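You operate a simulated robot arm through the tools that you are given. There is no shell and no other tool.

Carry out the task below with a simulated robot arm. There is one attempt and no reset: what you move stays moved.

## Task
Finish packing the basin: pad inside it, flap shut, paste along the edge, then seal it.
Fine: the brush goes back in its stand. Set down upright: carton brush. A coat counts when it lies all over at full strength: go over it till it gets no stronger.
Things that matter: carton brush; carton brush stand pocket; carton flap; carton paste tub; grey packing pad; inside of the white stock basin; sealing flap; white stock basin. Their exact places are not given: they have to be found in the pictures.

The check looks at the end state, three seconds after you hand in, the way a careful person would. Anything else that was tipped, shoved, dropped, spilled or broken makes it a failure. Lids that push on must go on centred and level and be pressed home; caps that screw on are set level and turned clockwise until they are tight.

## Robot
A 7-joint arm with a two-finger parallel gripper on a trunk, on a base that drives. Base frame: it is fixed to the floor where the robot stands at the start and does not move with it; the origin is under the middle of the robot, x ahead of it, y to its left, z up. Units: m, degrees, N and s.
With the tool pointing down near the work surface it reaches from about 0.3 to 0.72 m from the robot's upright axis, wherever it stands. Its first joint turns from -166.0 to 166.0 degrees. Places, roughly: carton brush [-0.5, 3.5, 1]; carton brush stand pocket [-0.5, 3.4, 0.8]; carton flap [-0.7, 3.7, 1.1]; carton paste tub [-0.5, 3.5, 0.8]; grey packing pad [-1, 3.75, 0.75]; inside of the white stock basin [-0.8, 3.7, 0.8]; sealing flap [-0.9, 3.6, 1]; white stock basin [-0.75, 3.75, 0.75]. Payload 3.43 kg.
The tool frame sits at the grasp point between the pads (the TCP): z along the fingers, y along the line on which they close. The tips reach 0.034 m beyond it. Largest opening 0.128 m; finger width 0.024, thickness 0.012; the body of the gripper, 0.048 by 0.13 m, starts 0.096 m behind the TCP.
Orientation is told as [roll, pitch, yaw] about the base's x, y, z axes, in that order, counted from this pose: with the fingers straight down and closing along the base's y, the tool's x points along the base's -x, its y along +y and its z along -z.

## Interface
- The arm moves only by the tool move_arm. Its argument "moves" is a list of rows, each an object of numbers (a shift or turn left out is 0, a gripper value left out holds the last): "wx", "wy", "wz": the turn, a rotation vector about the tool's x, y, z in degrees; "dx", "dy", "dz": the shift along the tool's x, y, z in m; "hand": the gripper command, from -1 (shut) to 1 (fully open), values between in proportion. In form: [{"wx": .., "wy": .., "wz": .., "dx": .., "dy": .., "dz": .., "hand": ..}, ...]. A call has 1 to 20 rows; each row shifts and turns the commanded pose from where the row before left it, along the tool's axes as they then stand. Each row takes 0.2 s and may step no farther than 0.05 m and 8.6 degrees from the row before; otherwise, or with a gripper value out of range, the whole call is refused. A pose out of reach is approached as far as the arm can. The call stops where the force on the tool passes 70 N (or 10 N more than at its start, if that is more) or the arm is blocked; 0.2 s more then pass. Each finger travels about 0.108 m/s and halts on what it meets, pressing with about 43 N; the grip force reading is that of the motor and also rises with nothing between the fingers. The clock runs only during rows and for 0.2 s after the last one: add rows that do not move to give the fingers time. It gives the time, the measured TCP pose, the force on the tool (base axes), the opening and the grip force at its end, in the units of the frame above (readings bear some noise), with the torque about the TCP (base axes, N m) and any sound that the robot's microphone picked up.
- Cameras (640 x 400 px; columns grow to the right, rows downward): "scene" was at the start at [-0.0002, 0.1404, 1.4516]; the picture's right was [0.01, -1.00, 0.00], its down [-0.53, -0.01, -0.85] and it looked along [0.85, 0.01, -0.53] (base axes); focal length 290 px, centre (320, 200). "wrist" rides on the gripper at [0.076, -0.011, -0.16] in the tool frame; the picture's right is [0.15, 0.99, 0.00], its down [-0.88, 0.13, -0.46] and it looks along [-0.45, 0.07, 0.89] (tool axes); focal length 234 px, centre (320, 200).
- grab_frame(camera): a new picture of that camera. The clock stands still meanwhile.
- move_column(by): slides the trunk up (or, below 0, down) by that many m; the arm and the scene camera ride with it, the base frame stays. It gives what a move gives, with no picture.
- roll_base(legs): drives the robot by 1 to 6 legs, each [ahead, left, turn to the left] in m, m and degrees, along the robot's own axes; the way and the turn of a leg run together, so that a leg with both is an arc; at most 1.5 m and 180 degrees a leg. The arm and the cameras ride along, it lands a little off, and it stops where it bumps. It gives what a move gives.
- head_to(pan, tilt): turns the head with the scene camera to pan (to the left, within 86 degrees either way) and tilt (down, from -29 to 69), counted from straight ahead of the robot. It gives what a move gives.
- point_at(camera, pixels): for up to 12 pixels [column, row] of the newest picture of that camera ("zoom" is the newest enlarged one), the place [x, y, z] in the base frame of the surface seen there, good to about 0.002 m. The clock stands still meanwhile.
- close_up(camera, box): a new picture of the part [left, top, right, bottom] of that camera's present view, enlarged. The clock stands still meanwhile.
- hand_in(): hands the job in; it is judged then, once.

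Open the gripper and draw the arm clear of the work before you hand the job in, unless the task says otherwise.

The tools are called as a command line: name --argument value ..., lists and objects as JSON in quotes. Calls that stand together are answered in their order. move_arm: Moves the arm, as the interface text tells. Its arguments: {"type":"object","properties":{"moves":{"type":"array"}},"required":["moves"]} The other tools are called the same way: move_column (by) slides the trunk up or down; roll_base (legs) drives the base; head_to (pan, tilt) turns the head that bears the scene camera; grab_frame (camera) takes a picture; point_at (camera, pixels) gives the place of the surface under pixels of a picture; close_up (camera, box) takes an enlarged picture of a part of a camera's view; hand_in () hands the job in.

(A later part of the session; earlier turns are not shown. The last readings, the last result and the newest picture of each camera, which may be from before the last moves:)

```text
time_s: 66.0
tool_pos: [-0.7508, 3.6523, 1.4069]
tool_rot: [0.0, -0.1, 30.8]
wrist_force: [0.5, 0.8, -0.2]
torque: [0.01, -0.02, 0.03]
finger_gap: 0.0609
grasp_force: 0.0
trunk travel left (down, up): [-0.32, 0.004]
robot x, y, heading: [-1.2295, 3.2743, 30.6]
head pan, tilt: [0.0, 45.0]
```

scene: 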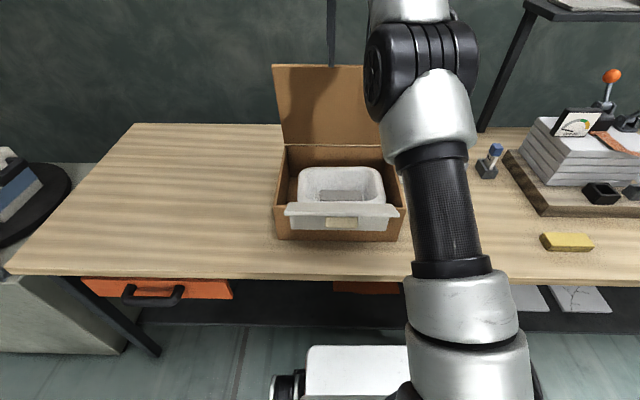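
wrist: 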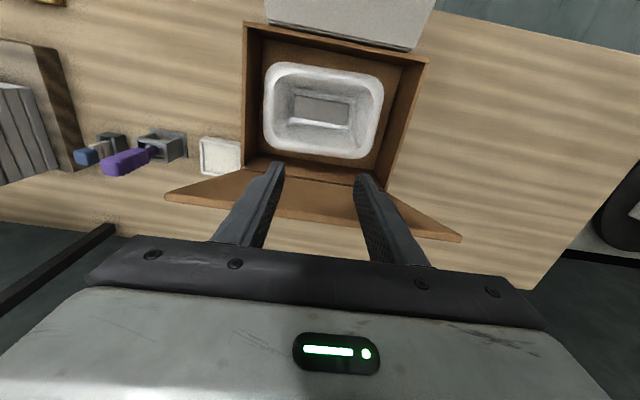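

Now down to z 1.265 and forward to n≈1.30, behind the lid.

move_arm --moves '[{"dz": 0.045}, {"dz": 0.045}, {"dz": 0.045}, {"dx": -0.035}, {"dx": -0.035}, {"dx": -0.035}, {}]'

grab_frame --camera "wrist"

grab_frame --camera "scene"

```text
time_s: 67.6
tool_pos: [-0.6853, 3.6893, 1.2663]
tool_rot: [0.0, -0.1, 30.7]
wrist_force: [-0.4, 0.6, 0.0]
torque: [0.01, 0.0, 0.01]
finger_gap: 0.0607
grasp_force: 0.2
out of reach, approached as far as the arm can: row 6
trunk travel left (down, up): [-0.32, 0.004]
robot x, y, heading: [-1.2265, 3.2749, 30.6]
head pan, tilt: [0.0, 45.0]
```

```text
taken
```

wrist: 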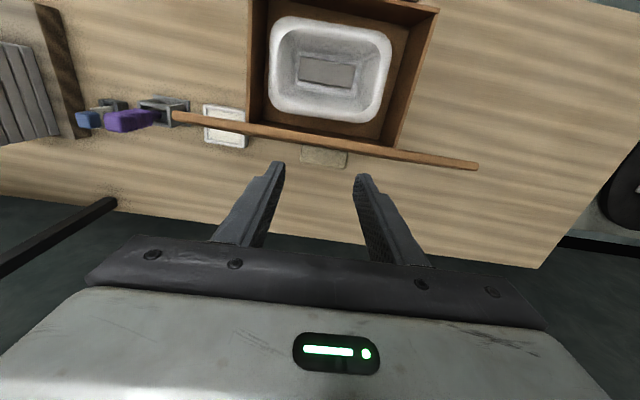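

```text
taken
```

scene: 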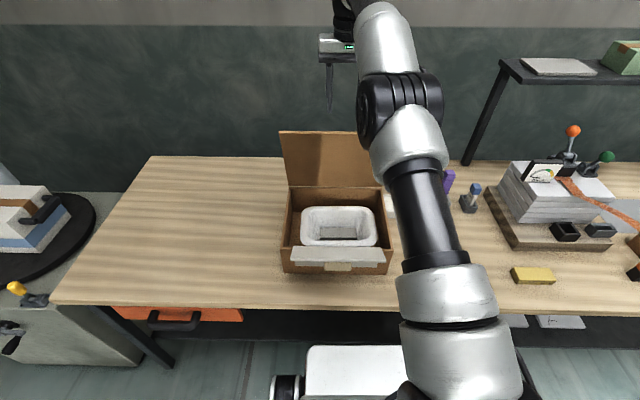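

I see a beige tab on the lid's back at (325,157). I measure it and the lid edge.

close_up --camera "wrist" --box '[160, 90, 500, 260]'

point_at --camera "wrist" --pixels '[[325, 150], [325, 160], [305, 158], [345, 160], [325, 142], [325, 138], [175, 115], [475, 165], [175, 122], [473, 169], [250, 130], [400, 155]]'

```text
1.88 times, centred on (330, 175) of wrist
```

zoom: 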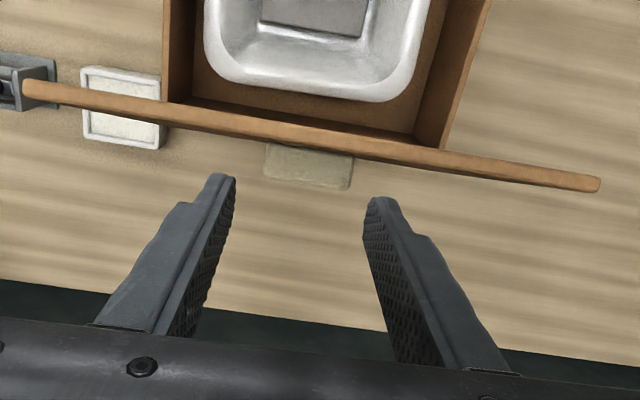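

```text
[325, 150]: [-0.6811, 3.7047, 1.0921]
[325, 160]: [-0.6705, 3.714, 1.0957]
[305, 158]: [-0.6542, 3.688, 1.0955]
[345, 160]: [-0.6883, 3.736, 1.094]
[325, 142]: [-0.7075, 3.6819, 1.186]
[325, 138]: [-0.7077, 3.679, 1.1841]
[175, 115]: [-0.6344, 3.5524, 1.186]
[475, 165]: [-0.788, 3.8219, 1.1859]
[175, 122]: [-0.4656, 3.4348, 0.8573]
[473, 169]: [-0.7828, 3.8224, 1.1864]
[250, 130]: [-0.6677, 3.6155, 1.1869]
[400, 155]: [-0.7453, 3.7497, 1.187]
```

The tab sits mid-lid (z≈1.09), so I'll push above it. I slip the fingertips down behind the lid's top edge.

move_arm --moves '[{"dz": 0.026}, {"dx": -0.02}, {}, {"dz": 0.03}, {"dz": 0.03}, {}]'

grab_frame --camera "wrist"

```text
time_s: 69.0
tool_pos: [-0.6729, 3.6924, 1.1783]
tool_rot: [0.0, -0.1, 30.6]
wrist_force: [-0.9, 0.7, -0.1]
torque: [0.01, 0.0, -0.01]
finger_gap: 0.0608
grasp_force: 0.0
out of reach, approached as far as the arm can: row 2
trunk travel left (down, up): [-0.32, 0.004]
robot x, y, heading: [-1.2303, 3.2758, 30.6]
head pan, tilt: [0.0, 45.0]
```

```text
taken
```

wrist: 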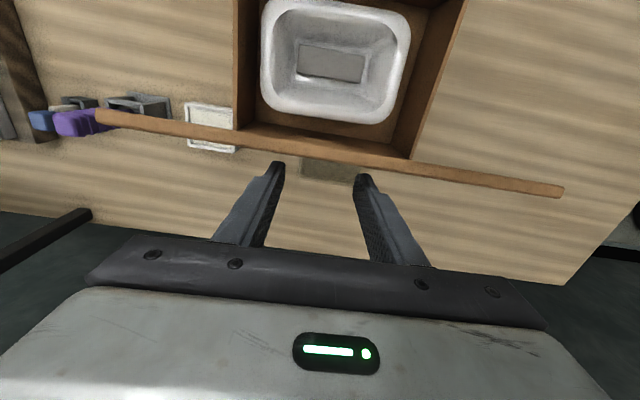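

Tips are just behind the lid. I pull the top forward along the hinge arc, first to about 30°.

move_arm --moves '[{"dx": 0.0117, "dz": 0.003}, {"dx": 0.018, "dz": 0.0055}, {"dx": 0.0176, "dz": 0.0069}, {"dx": 0.0167, "dz": 0.0086}, {}]'

grab_frame --camera "wrist"

grab_frame --camera "scene"

```text
time_s: 70.2
tool_pos: [-0.7288, 3.6584, 1.1557]
tool_rot: [0.1, -0.1, 30.8]
wrist_force: [-0.5, 0.1, -0.3]
torque: [0.03, 0.01, -0.02]
finger_gap: 0.061
grasp_force: 0.1
trunk travel left (down, up): [-0.32, 0.004]
robot x, y, heading: [-1.232, 3.2745, 30.6]
head pan, tilt: [0.0, 45.0]
```

```text
taken
```

wrist: 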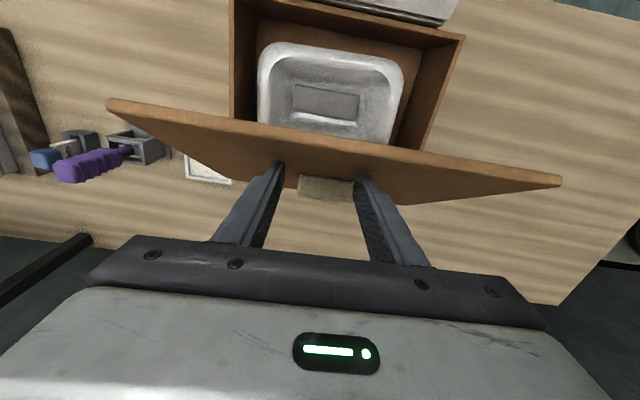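

```text
taken
```

scene: 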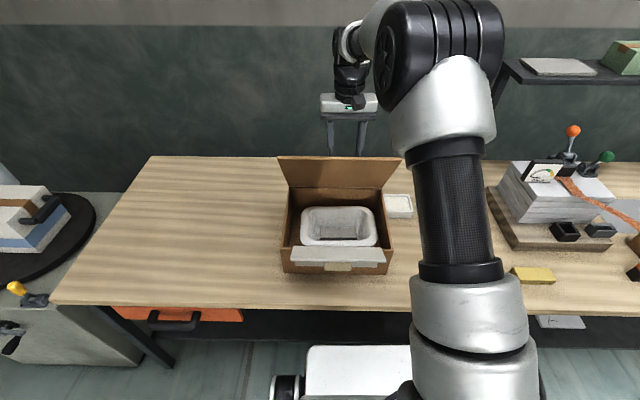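

The lid is following smoothly with no force. I continue the arc to about 75°.

move_arm --moves '[{"dx": 0.0222, "dz": 0.0137}, {"dx": 0.0215, "dz": 0.0182}, {"dx": 0.019, "dz": 0.0207}, {"dx": 0.016, "dz": 0.0231}, {"dx": 0.0129, "dz": 0.025}, {"dx": 0.0096, "dz": 0.0265}, {}]'

grab_frame --camera "wrist"

grab_frame --camera "scene"

```text
time_s: 71.8
tool_pos: [-0.8145, 3.6077, 1.027]
tool_rot: [0.0, -0.1, 30.6]
wrist_force: [-0.4, -0.3, 0.2]
torque: [0.03, 0.0, 0.0]
finger_gap: 0.0611
grasp_force: 0.0
trunk travel left (down, up): [-0.32, 0.004]
robot x, y, heading: [-1.2283, 3.2713, 30.5]
head pan, tilt: [0.0, 45.0]
```

```text
taken
```

wrist: 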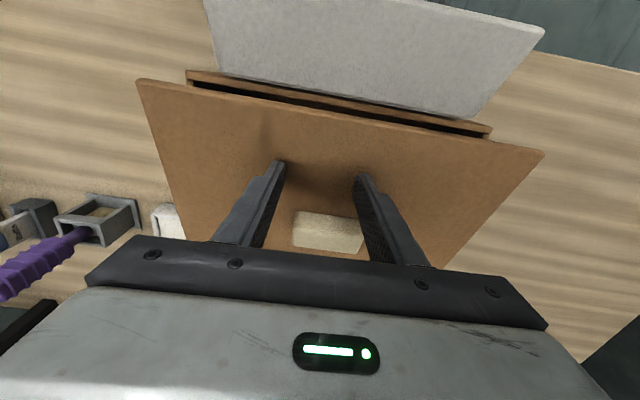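

```text
taken
```

scene: 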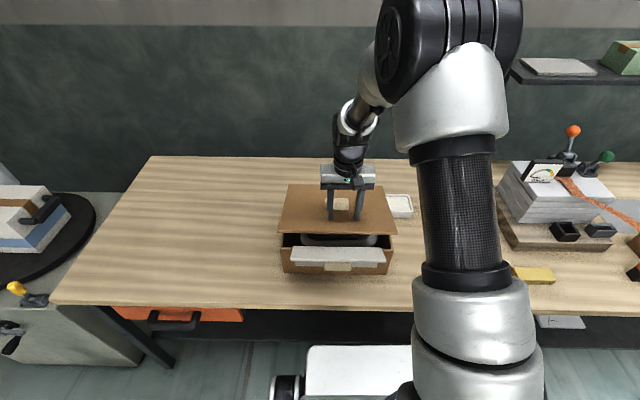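

The lid is nearly flat. I press it the rest of the way down gently.

move_arm --moves '[{"dx": 0.005, "dz": 0.0135}, {"dx": 0.002, "dz": 0.014}, {"dx": 0.001, "dz": 0.014}, {"dx": 0.001, "dz": 0.014}, {}]'

grab_frame --camera "wrist"

grab_frame --camera "scene"

```text
time_s: 73.0
tool_pos: [-0.823, 3.6038, 0.9742]
tool_rot: [0.0, -0.4, 30.6]
wrist_force: [-5.5, -2.3, 31.4]
torque: [-0.67, 0.08, -0.16]
finger_gap: 0.0609
grasp_force: 0.1
trunk travel left (down, up): [-0.32, 0.004]
robot x, y, heading: [-1.2279, 3.2743, 30.6]
head pan, tilt: [0.0, 45.0]
```

```text
taken
```

wrist: 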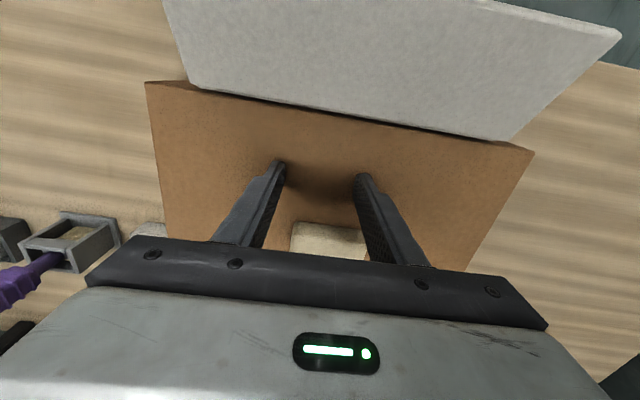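

```text
taken
```

scene: 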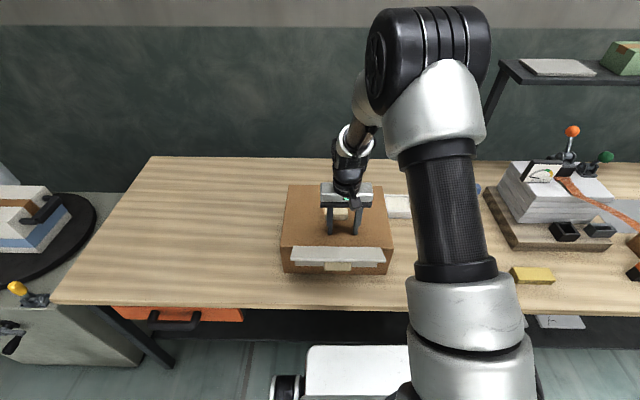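

The lid is down (31 N reaction). I lift the hand and move it off to the right, then inspect the lid.

move_arm --moves '[{"dz": -0.03}, {"dz": -0.045}, {"dz": -0.045}, {"dz": -0.045}, {"dy": -0.045}, {"dy": -0.045}, {"dy": -0.045}, {"dy": -0.045}, {"dy": -0.045}, {"dy": -0.045}, {"dy": -0.045}]'

grab_frame --camera "wrist"

close_up --camera "scene" --box '[260, 160, 420, 280]'

point_at --camera "zoom" --pixels '[[110, 110], [480, 110], [90, 340], [525, 345], [320, 200], [320, 320], [320, 350], [150, 350], [490, 355], [330, 120], [130, 380], [120, 400]]'

```text
time_s: 75.4
tool_pos: [-0.6619, 3.3308, 1.1375]
tool_rot: [-0.1, -0.1, 30.7]
wrist_force: [-0.5, 0.3, 0.6]
torque: [-0.03, 0.02, 0.0]
finger_gap: 0.0608
grasp_force: 0.1
trunk travel left (down, up): [-0.32, 0.004]
robot x, y, heading: [-1.2303, 3.2715, 30.8]
head pan, tilt: [0.0, 45.0]
```

```text
taken
```

wrist: 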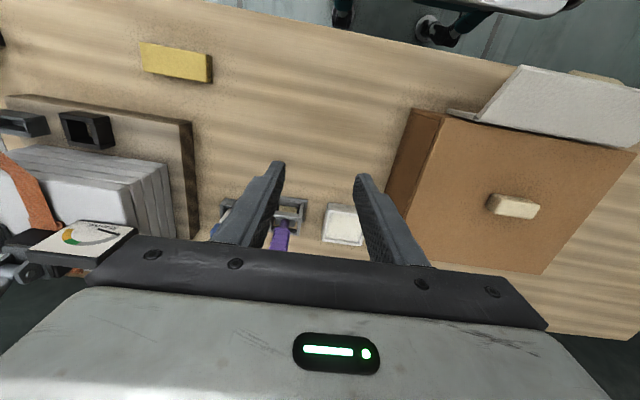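

```text
3.33 times, centred on (340, 220) of scene
```

zoom: 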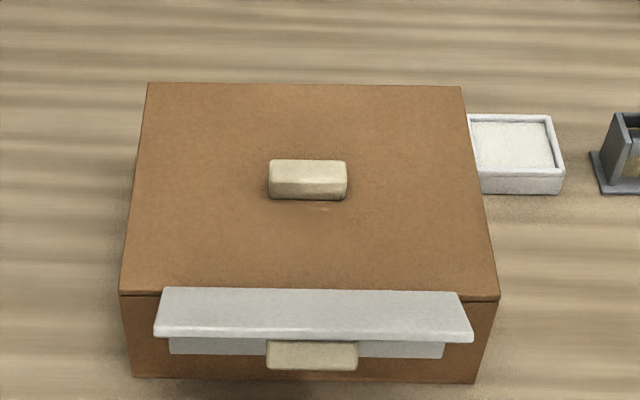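

```text
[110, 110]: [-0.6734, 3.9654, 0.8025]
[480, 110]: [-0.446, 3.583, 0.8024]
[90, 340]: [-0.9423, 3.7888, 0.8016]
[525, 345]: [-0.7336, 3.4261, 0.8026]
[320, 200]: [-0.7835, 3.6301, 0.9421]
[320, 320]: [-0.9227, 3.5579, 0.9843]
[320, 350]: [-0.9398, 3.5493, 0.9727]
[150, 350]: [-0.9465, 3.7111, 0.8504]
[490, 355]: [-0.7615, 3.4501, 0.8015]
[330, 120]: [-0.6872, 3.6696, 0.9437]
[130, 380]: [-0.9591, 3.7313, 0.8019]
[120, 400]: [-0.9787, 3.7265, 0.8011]
```

The lid is shut level at z≈0.942. Next the brush: I look at the stand and tub from both cameras.

close_up --camera "wrist" --box '[190, 160, 390, 285]'

grab_frame --camera "scene"

point_at --camera "scene" --pixels '[[281, 237], [290, 247], [384, 248], [388, 236], [340, 228], [297, 181], [375, 182], [290, 235], [300, 235], [382, 235], [330, 212], [345, 200]]'

```text
3.20 times, centred on (290, 222) of wrist
```

zoom: 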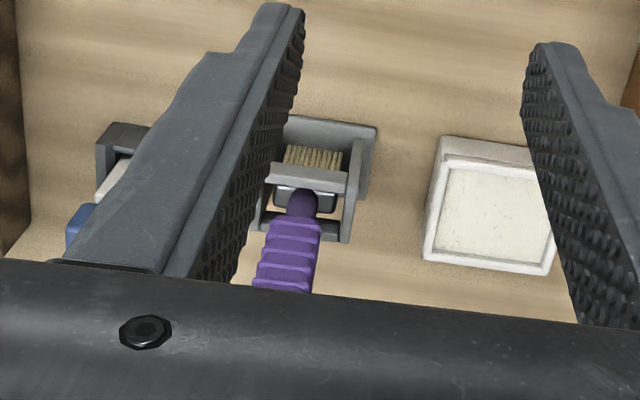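

```text
taken
```

scene: 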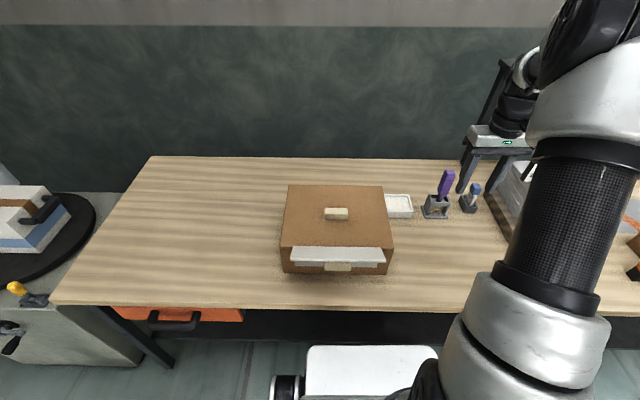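

```text
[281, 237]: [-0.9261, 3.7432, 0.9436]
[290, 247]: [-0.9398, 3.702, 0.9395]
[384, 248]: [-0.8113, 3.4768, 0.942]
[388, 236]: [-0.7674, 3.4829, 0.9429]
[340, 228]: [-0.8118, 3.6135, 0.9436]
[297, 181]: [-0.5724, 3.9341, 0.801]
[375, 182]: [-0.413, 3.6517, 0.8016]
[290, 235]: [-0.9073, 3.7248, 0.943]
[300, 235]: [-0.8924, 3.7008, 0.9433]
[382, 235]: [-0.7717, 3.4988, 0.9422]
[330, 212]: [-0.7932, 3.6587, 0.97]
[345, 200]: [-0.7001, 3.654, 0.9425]
```

I zoom on the brush stand and tub in the scene view to get their geometry.

close_up --camera "scene" --box '[375, 150, 495, 230]'

point_at --camera "zoom" --pixels '[[390, 112], [385, 200], [375, 225], [340, 260], [270, 245], [330, 300], [275, 350], [395, 350], [310, 295], [300, 240], [400, 245], [335, 330]]'

point_at --camera "zoom" --pixels '[[85, 240], [190, 240], [80, 330], [205, 330], [140, 280], [200, 345], [75, 250], [88, 350], [140, 345], [140, 240], [410, 120], [365, 190]]'

```text
5.00 times, centred on (435, 190) of scene
```

zoom: 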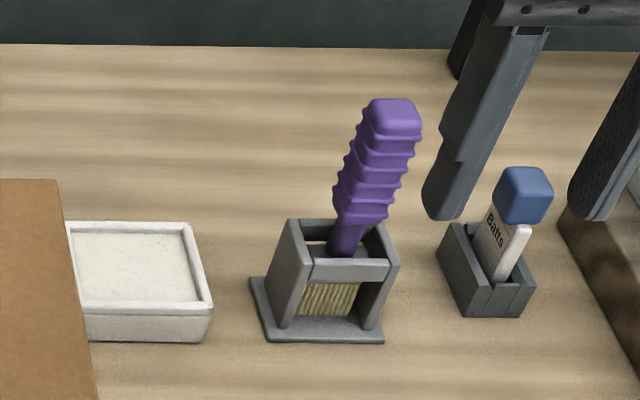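

```text
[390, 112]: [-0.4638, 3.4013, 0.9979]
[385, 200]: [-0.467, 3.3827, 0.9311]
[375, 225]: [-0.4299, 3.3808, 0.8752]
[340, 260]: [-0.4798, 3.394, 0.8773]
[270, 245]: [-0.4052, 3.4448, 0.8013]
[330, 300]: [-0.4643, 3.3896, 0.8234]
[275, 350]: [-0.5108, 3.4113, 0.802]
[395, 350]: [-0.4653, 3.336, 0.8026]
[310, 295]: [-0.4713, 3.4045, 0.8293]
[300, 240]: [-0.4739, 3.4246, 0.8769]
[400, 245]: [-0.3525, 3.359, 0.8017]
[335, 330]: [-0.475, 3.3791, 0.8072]
```

```text
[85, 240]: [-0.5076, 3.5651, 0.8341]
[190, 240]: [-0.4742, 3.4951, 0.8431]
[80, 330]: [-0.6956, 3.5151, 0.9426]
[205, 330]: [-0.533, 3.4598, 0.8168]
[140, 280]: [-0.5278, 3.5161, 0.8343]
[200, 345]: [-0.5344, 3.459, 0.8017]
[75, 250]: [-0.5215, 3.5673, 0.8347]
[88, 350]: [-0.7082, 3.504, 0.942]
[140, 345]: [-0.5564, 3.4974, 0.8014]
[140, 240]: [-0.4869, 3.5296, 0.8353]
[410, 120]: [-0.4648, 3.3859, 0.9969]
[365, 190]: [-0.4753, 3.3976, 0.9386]
```

The brush is at about n 1.32, u 3.158, ~0.79 m from my axis: too far. I draw the hand left (over the shut lid), then shift the base 0.05 m ahead and 0.16 m right, and lower the trunk 0.1.

move_arm --moves '[{"dy": 0.045}, {"dy": 0.045}, {"dy": 0.045}, {"dy": 0.045}]'

roll_base --legs '[[0.045, -0.16, 0]]'

head_to --pan -12 --tilt 45

grab_frame --camera "scene"

grab_frame --camera "wrist"

```text
time_s: 76.4
tool_pos: [-0.7547, 3.4852, 1.1385]
tool_rot: [0.0, -0.1, 30.6]
wrist_force: [0.4, 0.0, -0.4]
torque: [0.01, 0.03, -0.01]
finger_gap: 0.0607
grasp_force: 0.1
trunk travel left (down, up): [-0.32, 0.004]
robot x, y, heading: [-1.2276, 3.2776, 30.7]
head pan, tilt: [0.0, 45.0]
```

```text
time_s: 78.6
tool_pos: [-0.631, 3.3698, 1.1384]
tool_rot: [0.0, -0.1, 30.7]
wrist_force: [0.3, 0.3, -0.2]
torque: [0.0, -0.02, 0.01]
finger_gap: 0.0608
grasp_force: 0.1
trunk travel left (down, up): [-0.32, 0.004]
robot x, y, heading: [-1.1037, 3.1628, 30.6]
head pan, tilt: [0.0, 45.0]
```

```text
time_s: 79.3
tool_pos: [-0.6317, 3.3702, 1.1381]
tool_rot: [0.0, -0.1, 30.7]
wrist_force: [-0.3, -0.5, 0.1]
torque: [-0.03, 0.03, -0.01]
finger_gap: 0.0611
grasp_force: 0.1
trunk travel left (down, up): [-0.32, 0.004]
robot x, y, heading: [-1.1052, 3.1576, 30.9]
head pan, tilt: [-12.0, 45.0]
```

```text
taken
```

scene: 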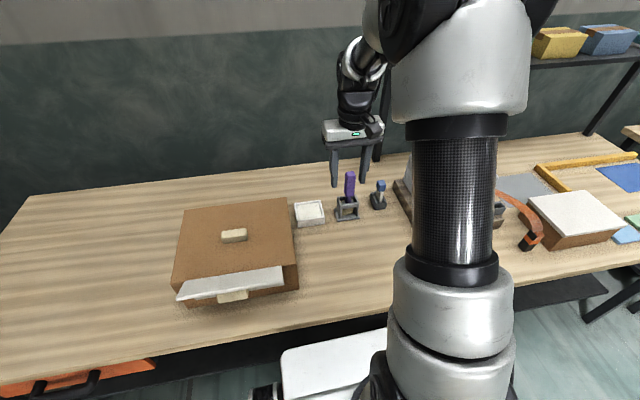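

```text
taken
```

wrist: 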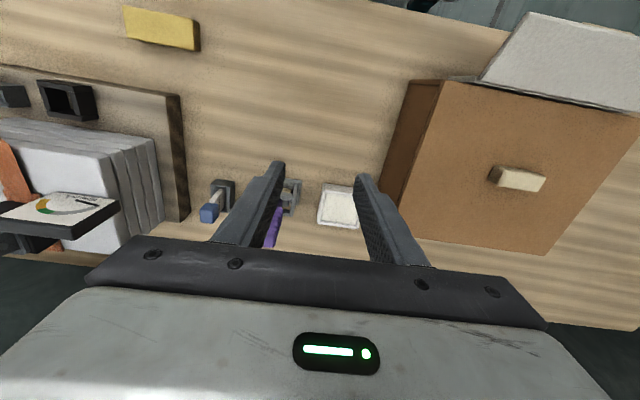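

Robot now at n≈0.643, u≈3.285. I zoom on the brush for its exact axis and handle widths.

close_up --camera "scene" --box '[310, 160, 400, 230]'

point_at --camera "zoom" --pixels '[[280, 90], [300, 90], [265, 110], [285, 110], [305, 110], [262, 150], [282, 150], [302, 150], [262, 200], [280, 200], [298, 200], [275, 235]]'

point_at --camera "zoom" --pixels '[[210, 285], [330, 285], [260, 290], [260, 340], [200, 390], [360, 370], [240, 345], [290, 340], [220, 260], [340, 265], [285, 270], [265, 320]]'

```text
5.71 times, centred on (355, 195) of scene
```

zoom: 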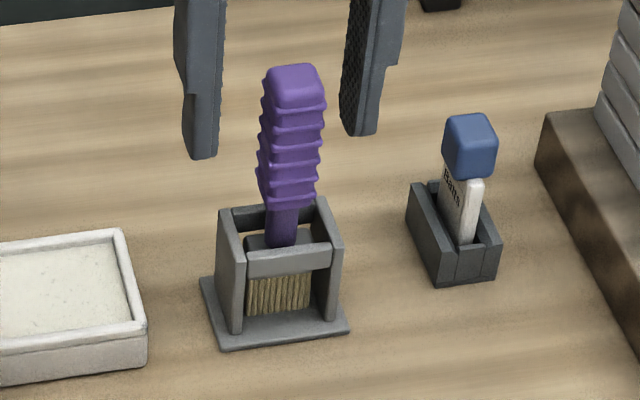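

```text
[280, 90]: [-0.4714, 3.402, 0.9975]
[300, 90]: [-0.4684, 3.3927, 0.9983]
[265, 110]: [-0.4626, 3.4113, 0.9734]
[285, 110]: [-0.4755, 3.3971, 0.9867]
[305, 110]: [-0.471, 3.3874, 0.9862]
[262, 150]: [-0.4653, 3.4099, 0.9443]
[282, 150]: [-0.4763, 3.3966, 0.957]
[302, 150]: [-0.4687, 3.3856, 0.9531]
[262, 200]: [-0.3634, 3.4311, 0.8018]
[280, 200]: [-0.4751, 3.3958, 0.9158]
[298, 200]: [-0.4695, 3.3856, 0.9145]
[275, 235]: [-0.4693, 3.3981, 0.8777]
```

```text
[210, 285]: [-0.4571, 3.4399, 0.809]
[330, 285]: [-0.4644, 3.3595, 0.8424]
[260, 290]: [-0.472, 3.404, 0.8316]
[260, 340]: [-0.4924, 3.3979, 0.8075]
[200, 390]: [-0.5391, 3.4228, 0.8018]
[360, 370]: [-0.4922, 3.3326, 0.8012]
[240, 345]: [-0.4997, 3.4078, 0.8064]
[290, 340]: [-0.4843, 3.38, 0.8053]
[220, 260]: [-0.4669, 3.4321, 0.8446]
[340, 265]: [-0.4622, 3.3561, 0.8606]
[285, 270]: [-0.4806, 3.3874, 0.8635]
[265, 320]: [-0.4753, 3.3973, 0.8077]
```

I query the handle's right and back limits and the bristle/stand limits.

point_at --camera "zoom" --pixels '[[321, 110], [316, 150], [313, 180], [290, 68], [310, 70], [275, 70], [248, 300], [308, 290], [232, 240], [322, 230], [248, 242], [300, 235]]'

point_at --camera "wrist" --pixels '[[272, 240], [276, 215], [292, 183], [297, 210], [285, 185], [292, 195], [320, 195], [320, 220], [357, 190], [357, 225], [338, 190], [338, 225]]'

```text
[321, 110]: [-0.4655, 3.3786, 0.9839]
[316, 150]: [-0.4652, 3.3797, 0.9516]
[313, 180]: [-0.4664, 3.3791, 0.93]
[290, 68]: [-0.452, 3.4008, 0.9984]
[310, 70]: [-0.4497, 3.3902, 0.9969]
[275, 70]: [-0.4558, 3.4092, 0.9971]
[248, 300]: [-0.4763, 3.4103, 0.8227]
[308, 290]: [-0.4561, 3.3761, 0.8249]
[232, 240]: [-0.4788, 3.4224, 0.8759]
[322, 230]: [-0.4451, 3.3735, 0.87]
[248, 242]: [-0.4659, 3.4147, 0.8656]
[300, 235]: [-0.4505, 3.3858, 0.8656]
```

```text
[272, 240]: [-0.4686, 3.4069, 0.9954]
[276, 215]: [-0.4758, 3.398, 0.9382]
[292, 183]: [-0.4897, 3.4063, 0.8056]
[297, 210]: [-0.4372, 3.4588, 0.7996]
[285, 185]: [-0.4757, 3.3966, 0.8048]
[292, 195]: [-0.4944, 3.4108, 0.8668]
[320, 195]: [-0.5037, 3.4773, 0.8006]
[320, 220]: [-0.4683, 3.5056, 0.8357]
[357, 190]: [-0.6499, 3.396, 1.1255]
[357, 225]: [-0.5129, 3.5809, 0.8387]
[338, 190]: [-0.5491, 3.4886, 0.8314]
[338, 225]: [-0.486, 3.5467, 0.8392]
```

Handle axis is at (-0.462, 3.395), ~0.026 m square, vertical; bristles 0.04 wide along u. I raise the arm, lower the trunk 0.1 and place the hand above the handle.

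move_arm --moves '[{"dz": -0.04}, {"dz": -0.04}, {"dz": -0.02}]'

move_column --by -0.1

move_arm --moves '[{"dx": -0.04, "dy": -0.0163}, {"dx": -0.04, "dy": -0.0163}, {"dx": -0.04, "dy": -0.0163}, {"dx": -0.039, "dy": -0.0163}, {}]'

grab_frame --camera "wrist"

close_up --camera "scene" --box '[280, 110, 420, 230]'

```text
time_s: 80.1
tool_pos: [-0.6321, 3.3686, 1.24]
tool_rot: [0.0, -0.1, 30.7]
wrist_force: [-1.3, -1.5, 0.1]
torque: [-0.02, -0.02, -0.02]
finger_gap: 0.061
grasp_force: 0.0
trunk travel left (down, up): [-0.32, 0.004]
robot x, y, heading: [-1.1064, 3.1585, 30.9]
head pan, tilt: [-12.0, 45.0]
```

```text
time_s: 81.5
tool_pos: [-0.6318, 3.3695, 1.1398]
tool_rot: [-0.1, -0.1, 30.8]
wrist_force: [0.9, 0.4, -0.2]
torque: [0.02, 0.01, -0.01]
finger_gap: 0.0609
grasp_force: 0.0
trunk travel left (down, up): [-0.22, 0.104]
robot x, y, heading: [-1.1064, 3.1598, 30.7]
head pan, tilt: [-12.0, 45.0]
```

```text
time_s: 82.7
tool_pos: [-0.462, 3.395, 1.1399]
tool_rot: [-0.1, -0.1, 30.7]
wrist_force: [0.4, -0.3, 0.4]
torque: [0.0, 0.01, -0.01]
finger_gap: 0.0607
grasp_force: 0.2
trunk travel left (down, up): [-0.22, 0.104]
robot x, y, heading: [-1.1076, 3.1555, 30.7]
head pan, tilt: [-12.0, 45.0]
```

```text
taken
```

wrist: 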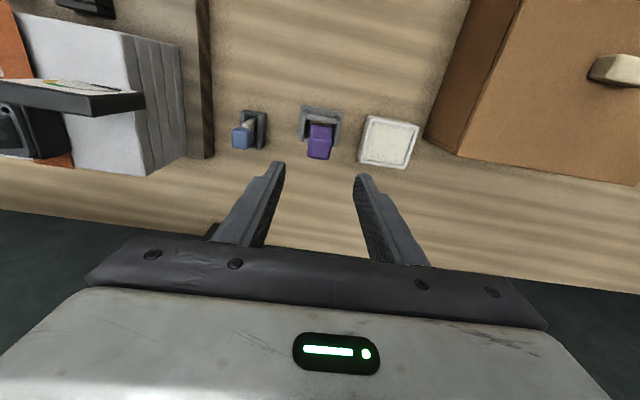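

```text
3.33 times, centred on (350, 170) of scene
```

zoom: 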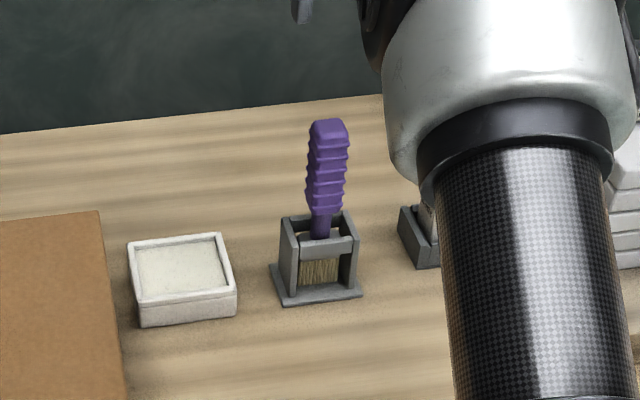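

The TCP is right above the handle axis. I descend to z 1.01 and look again.

move_arm --moves '[{"dz": 0.045}, {"dz": 0.045}, {"dz": 0.03}, {}]'

grab_frame --camera "wrist"

close_up --camera "scene" --box '[280, 110, 420, 230]'

```text
time_s: 83.7
tool_pos: [-0.4625, 3.3954, 1.0205]
tool_rot: [0.1, -0.1, 30.8]
wrist_force: [0.0, 0.2, 0.0]
torque: [-0.02, 0.02, -0.01]
finger_gap: 0.061
grasp_force: 0.1
trunk travel left (down, up): [-0.22, 0.104]
robot x, y, heading: [-1.106, 3.1585, 30.6]
head pan, tilt: [-12.0, 45.0]
```

```text
taken
```

wrist: 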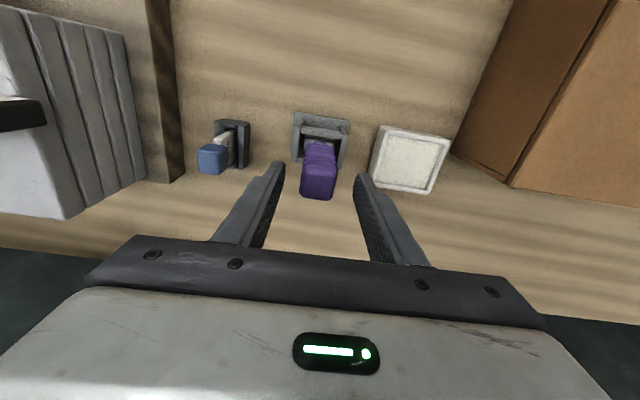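

```text
3.33 times, centred on (350, 170) of scene
```

zoom: 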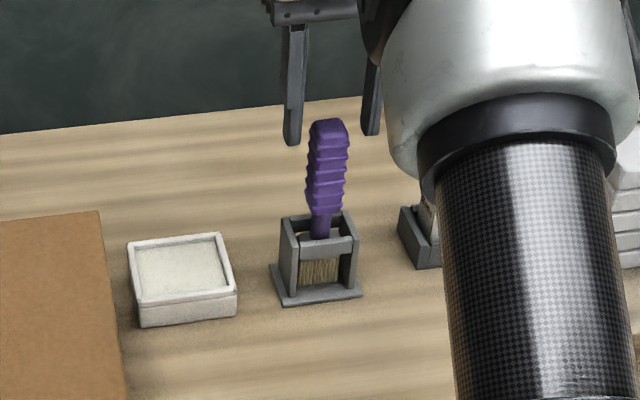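

The handle (319,180) is centred between the fingers. I descend to z 0.950 and grip the handle.

move_arm --moves '[{"dz": 0.035}, {"dz": 0.035}, {}, {"hand": -0.9}, {}, {}, {}]'

grab_frame --camera "wrist"

close_up --camera "scene" --box '[280, 110, 420, 230]'

```text
time_s: 85.2
tool_pos: [-0.4631, 3.3925, 0.9507]
tool_rot: [-0.1, -0.1, 30.6]
wrist_force: [-0.7, 0.4, 0.4]
torque: [0.05, -0.01, -0.01]
finger_gap: 0.0296
grasp_force: 42.9
trunk travel left (down, up): [-0.22, 0.104]
robot x, y, heading: [-1.1107, 3.1573, 30.8]
head pan, tilt: [-12.0, 45.0]
```

```text
taken
```

wrist: 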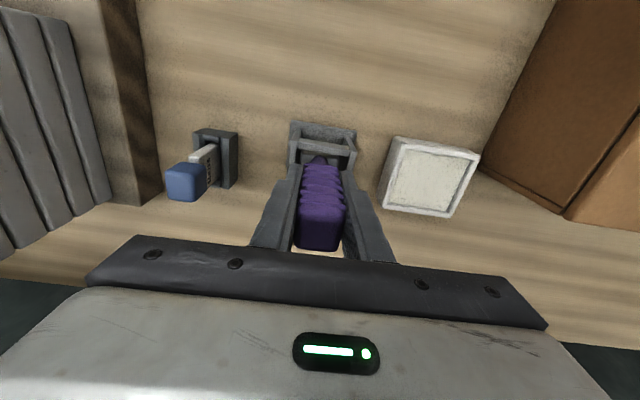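

```text
3.33 times, centred on (350, 170) of scene
```

zoom: 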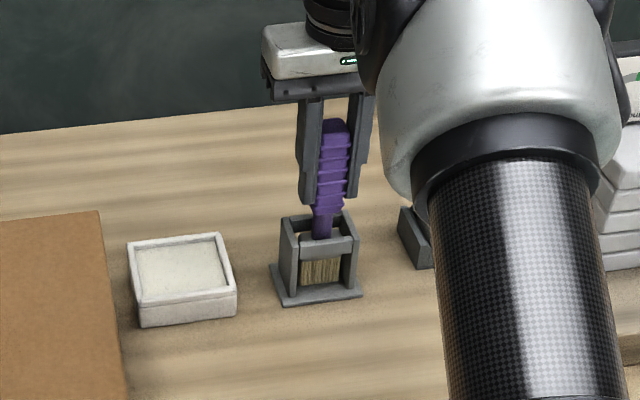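

Gripped (gap 0.0296). I lift the brush straight up out of the stand.

move_arm --moves '[{"dz": -0.02}, {"dz": -0.03}, {"dz": -0.04}, {"dz": -0.04}, {}]'

close_up --camera "scene" --box '[280, 90, 420, 230]'

grab_frame --camera "wrist"

```text
time_s: 86.5
tool_pos: [-0.4627, 3.3939, 1.0796]
tool_rot: [0.0, -0.1, 30.6]
wrist_force: [-1.0, -0.1, -1.3]
torque: [0.01, 0.02, 0.01]
finger_gap: 0.0297
grasp_force: 42.5
trunk travel left (down, up): [-0.22, 0.104]
robot x, y, heading: [-1.1052, 3.1603, 30.5]
head pan, tilt: [-12.0, 45.0]
```

```text
2.86 times, centred on (350, 160) of scene
```

zoom: 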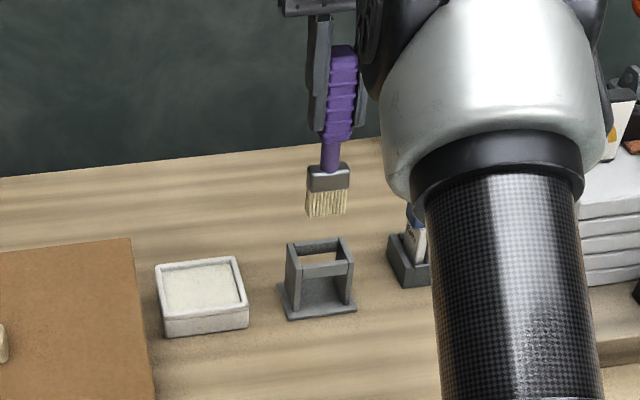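

```text
taken
```

wrist: 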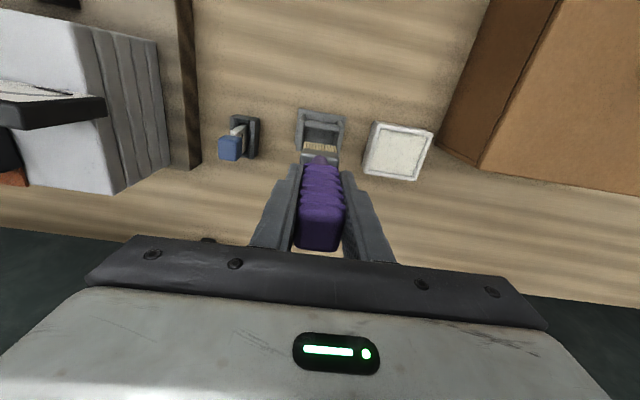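

The brush is free. I measure the bristle tips, the tub and the empty stand pocket.

point_at --camera "zoom" --pixels '[[310, 214], [328, 214], [345, 212], [328, 190], [312, 205], [164, 268], [235, 260], [168, 312], [242, 302], [203, 285], [170, 330], [245, 322]]'

point_at --camera "zoom" --pixels '[[288, 248], [339, 241], [297, 272], [352, 266], [320, 268], [316, 285], [325, 295], [280, 285], [290, 318], [355, 310], [305, 247], [320, 243]]'

```text
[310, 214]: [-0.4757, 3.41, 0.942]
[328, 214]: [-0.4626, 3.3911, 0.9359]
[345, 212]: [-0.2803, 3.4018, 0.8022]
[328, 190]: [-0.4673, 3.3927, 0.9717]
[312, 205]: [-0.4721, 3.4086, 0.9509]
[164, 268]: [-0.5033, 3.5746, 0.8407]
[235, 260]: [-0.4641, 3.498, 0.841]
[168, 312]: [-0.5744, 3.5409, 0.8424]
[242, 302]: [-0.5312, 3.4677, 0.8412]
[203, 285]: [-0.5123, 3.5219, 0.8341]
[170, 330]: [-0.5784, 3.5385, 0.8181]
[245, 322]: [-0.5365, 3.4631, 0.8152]
```

```text
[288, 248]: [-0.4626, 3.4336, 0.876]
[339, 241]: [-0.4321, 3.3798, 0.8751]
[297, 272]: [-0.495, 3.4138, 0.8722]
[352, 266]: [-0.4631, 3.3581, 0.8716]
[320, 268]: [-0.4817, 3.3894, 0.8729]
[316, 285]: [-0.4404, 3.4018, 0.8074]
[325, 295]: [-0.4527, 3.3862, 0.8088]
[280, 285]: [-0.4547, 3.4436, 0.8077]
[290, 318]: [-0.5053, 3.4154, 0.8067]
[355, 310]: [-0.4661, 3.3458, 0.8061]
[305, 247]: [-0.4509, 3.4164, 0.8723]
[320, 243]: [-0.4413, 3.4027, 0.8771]
```

Tub centre is (-0.518, 3.520), paste at z 0.834. I carry the brush above it, dip the bristle tips ~9 mm in and stroke once.

move_arm --moves '[{"dx": -0.004, "dy": 0.0343}, {"dx": -0.004, "dy": 0.0343}, {"dx": -0.004, "dy": 0.0343}, {"dx": -0.0045, "dy": 0.0343}, {}, {"dz": 0.04}, {"dz": 0.04}, {"dz": 0.03}, {}, {"dy": 0.012}, {"dy": -0.012}, {"dy": -0.012}, {"dy": 0.012}, {}]'

close_up --camera "scene" --box '[260, 110, 400, 250]'

grab_frame --camera "wrist"

```text
time_s: 89.5
tool_pos: [-0.5174, 3.5215, 0.9773]
tool_rot: [0.0, -0.9, 30.6]
wrist_force: [0.6, 2.3, 42.2]
torque: [0.29, 0.03, -0.03]
finger_gap: 0.0299
grasp_force: 42.9
trunk travel left (down, up): [-0.22, 0.104]
robot x, y, heading: [-1.1056, 3.1587, 30.5]
head pan, tilt: [-12.0, 45.0]
```

```text
2.86 times, centred on (330, 180) of scene
```

zoom: 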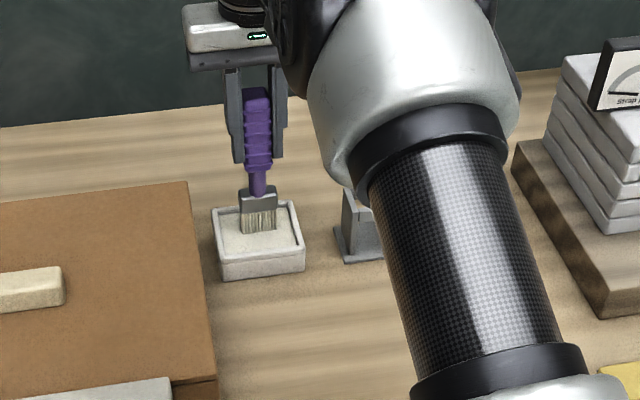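

```text
taken
```

wrist: 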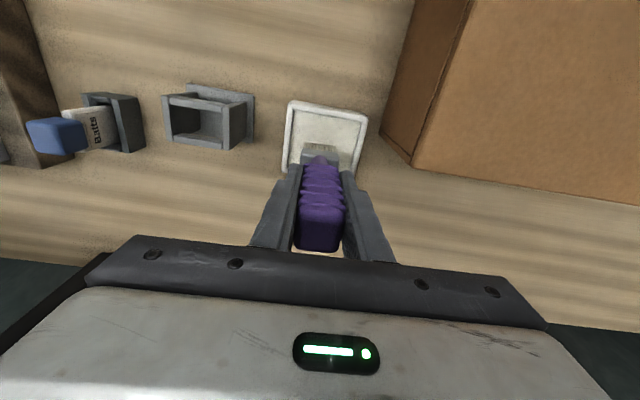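

The paste surface is firm (42 N), so contact alone loads the brush; I'll press lighter on. I lift and look at the bristles.

move_arm --moves '[{"dz": -0.02}, {"dz": -0.04}, {"dz": -0.04}, {"dz": -0.04}, {}]'

close_up --camera "scene" --box '[260, 90, 380, 230]'

grab_frame --camera "wrist"

```text
time_s: 90.7
tool_pos: [-0.5173, 3.5198, 1.1106]
tool_rot: [0.0, 0.0, 30.6]
wrist_force: [0.0, 0.0, -1.2]
torque: [0.05, -0.03, -0.03]
finger_gap: 0.0295
grasp_force: 42.6
trunk travel left (down, up): [-0.22, 0.104]
robot x, y, heading: [-1.108, 3.1614, 30.6]
head pan, tilt: [-12.0, 45.0]
```

```text
2.86 times, centred on (320, 160) of scene
```

zoom: 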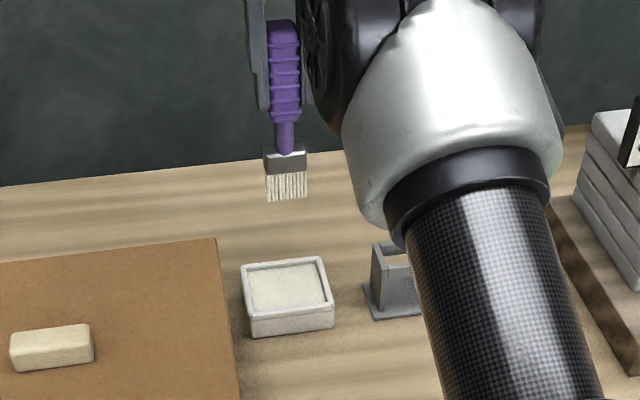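

```text
taken
```

wrist: 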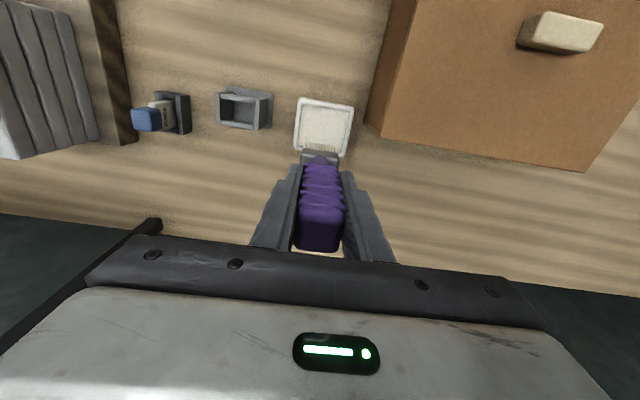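

The bristles are now whitish, i.e. loaded. I measure the bristle tip to get the new offset.

point_at --camera "zoom" --pixels '[[270, 199], [285, 199], [303, 197], [287, 190], [287, 165], [268, 178], [305, 175]]'

```text
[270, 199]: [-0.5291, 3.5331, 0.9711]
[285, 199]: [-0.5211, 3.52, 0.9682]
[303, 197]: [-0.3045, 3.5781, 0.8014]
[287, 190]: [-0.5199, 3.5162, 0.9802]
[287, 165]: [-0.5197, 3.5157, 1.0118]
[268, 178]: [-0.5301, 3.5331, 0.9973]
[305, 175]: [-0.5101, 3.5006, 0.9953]
```

Offset unchanged (0.1435). I raise, turn the brush 90° so its width lies across the edge strip, and bring it over the strip's right end.

move_arm --moves '[{"dz": -0.045}, {"wz": 8.2}, {"wz": 8.2}, {"wz": 8.2}, {"wz": 8.2}, {"wz": 8.2}, {"wz": 8.2}, {"wz": 8.2}, {"wz": 8.2}, {"wz": 8.2}, {"wz": 8.2}, {"wz": 8.2}, {"dx": 0.02, "dy": -0.04}, {"dx": 0.02, "dy": -0.04}, {"dx": 0.02, "dy": -0.04}, {"dx": 0.02, "dy": -0.04}, {"dx": 0.02, "dy": -0.04}, {"dx": 0.02, "dy": -0.04}, {"dx": 0.016, "dy": -0.021}, {}]'

grab_frame --camera "wrist"

head_to --pan 5 --tilt 50

grab_frame --camera "scene"

```text
time_s: 94.8
tool_pos: [-0.6252, 3.6119, 1.213]
tool_rot: [0.0, 0.1, -59.5]
wrist_force: [-0.6, 0.2, -1.6]
torque: [-0.04, 0.01, -0.01]
finger_gap: 0.0293
grasp_force: 42.7
out of reach, approached as far as the arm can: row 13, 14, 15, 16, 17, 18, 19
trunk travel left (down, up): [-0.22, 0.104]
robot x, y, heading: [-1.108, 3.1579, 30.7]
head pan, tilt: [-12.0, 45.0]
```

```text
taken
```

wrist: 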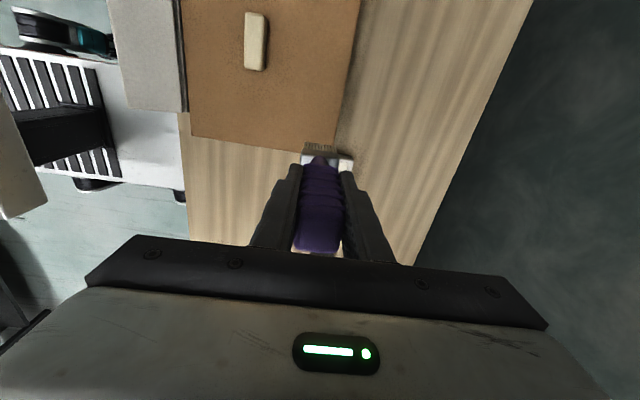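

```text
time_s: 95.7
tool_pos: [-0.6245, 3.6097, 1.2144]
tool_rot: [0.0, 0.0, -59.5]
wrist_force: [0.1, -0.1, -1.0]
torque: [-0.01, -0.01, -0.03]
finger_gap: 0.0296
grasp_force: 42.6
trunk travel left (down, up): [-0.22, 0.104]
robot x, y, heading: [-1.1057, 3.1616, 30.5]
head pan, tilt: [5.0, 50.0]
```

```text
taken
```

scene: 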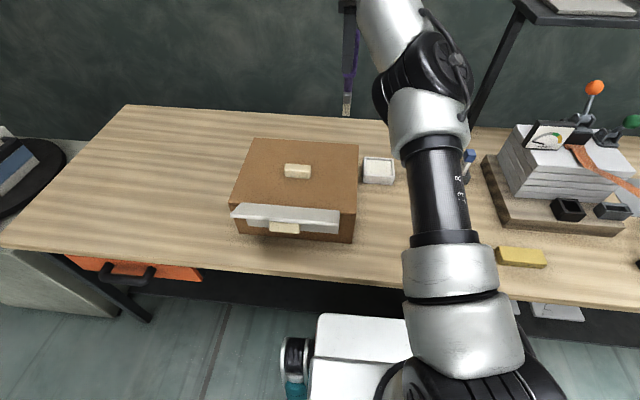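

The arm met a joint limit on the way (now n 1.284, z 1.214). I test a small step back and down from here.

move_arm --moves '[{"dy": -0.02}, {"dy": -0.02}, {"dz": 0.02}, {}]'

```text
time_s: 96.7
tool_pos: [-0.6278, 3.6149, 1.2143]
tool_rot: [0.2, 0.2, -59.8]
wrist_force: [-0.4, 0.2, -2.3]
torque: [-0.01, -0.01, 0.0]
finger_gap: 0.0297
grasp_force: 42.7
out of reach, approached as far as the arm can: row 1, 2, 3
trunk travel left (down, up): [-0.22, 0.104]
robot x, y, heading: [-1.1077, 3.1606, 30.7]
head pan, tilt: [5.0, 50.0]
```

It is stuck at a joint limit. I turn the hand back (safe height here) and will try the opposite turn.

move_arm --moves '[{"wz": -8.2}, {"wz": -8.2}, {"wz": -8.2}, {"wz": -8.2}, {"wz": -8.2}, {"wz": -8.2}, {"wz": -8.2}, {"wz": -8.2}, {"wz": -8.2}, {"wz": -8.2}, {"wz": -8.2}, {}]'

grab_frame --camera "scene"

```text
time_s: 99.2
tool_pos: [-0.6289, 3.6163, 1.215]
tool_rot: [0.1, -0.1, 30.7]
wrist_force: [-0.2, -0.8, -1.9]
torque: [-0.01, 0.01, 0.0]
finger_gap: 0.0296
grasp_force: 42.8
trunk travel left (down, up): [-0.22, 0.104]
robot x, y, heading: [-1.1044, 3.154, 30.8]
head pan, tilt: [5.0, 50.0]
```

```text
taken
```

scene: 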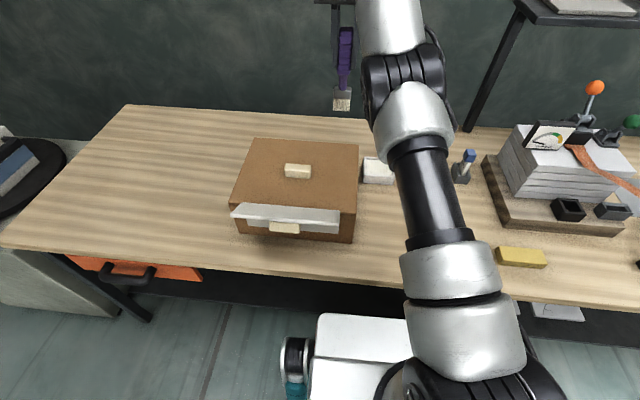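

Back at yaw 30.7°. I draw the brush toward the strip (n≈1.08) first, then turn the other way.

move_arm --moves '[{"dx": 0.04}, {"dx": 0.04}, {"dx": 0.04}, {"dx": 0.04}, {"dx": 0.04}, {"dz": 0.03}, {"wz": -8.2}, {"wz": -8.2}, {"wz": -8.2}, {"wz": -8.2}, {"wz": -8.2}, {"wz": -8.2}, {"wz": -8.2}, {"wz": -8.2}, {"wz": -8.2}, {"wz": -8.2}, {"wz": -8.2}, {}]'

grab_frame --camera "scene"

grab_frame --camera "wrist"

```text
time_s: 103.0
tool_pos: [-0.6743, 3.6241, 1.2362]
tool_rot: [-0.1, 0.0, 120.9]
wrist_force: [-0.9, -0.6, -1.7]
torque: [-0.02, -0.01, -0.01]
finger_gap: 0.0294
grasp_force: 43.2
out of reach, approached as far as the arm can: row 1, 2, 3, 4, 5
trunk travel left (down, up): [-0.22, 0.104]
robot x, y, heading: [-1.1059, 3.1591, 30.7]
head pan, tilt: [5.0, 50.0]
```

```text
taken
```

scene: 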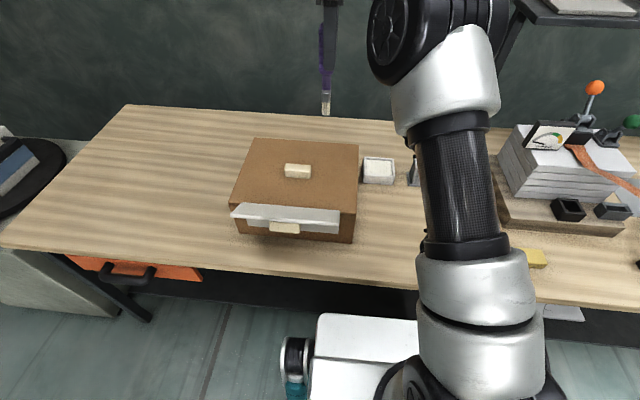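

```text
taken
```

wrist: 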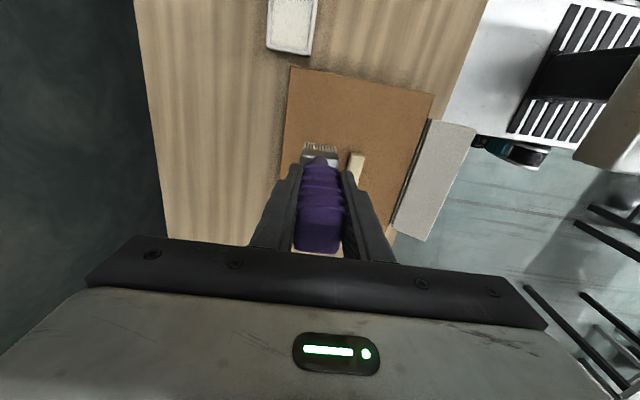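

Still blocked inward even after the turn; height seems the limiting factor. I try going down 0.06 and then inward in small steps.

move_arm --moves '[{"dz": 0.03}, {"dz": 0.03}, {}, {"dy": 0.02}, {"dy": 0.02}, {}]'

```text
time_s: 104.5
tool_pos: [-0.7093, 3.6055, 1.176]
tool_rot: [-0.2, 0.0, 120.8]
wrist_force: [-0.1, 0.2, -1.1]
torque: [0.04, 0.01, -0.03]
finger_gap: 0.0294
grasp_force: 43.5
trunk travel left (down, up): [-0.22, 0.104]
robot x, y, heading: [-1.105, 3.1643, 30.7]
head pan, tilt: [5.0, 50.0]
```

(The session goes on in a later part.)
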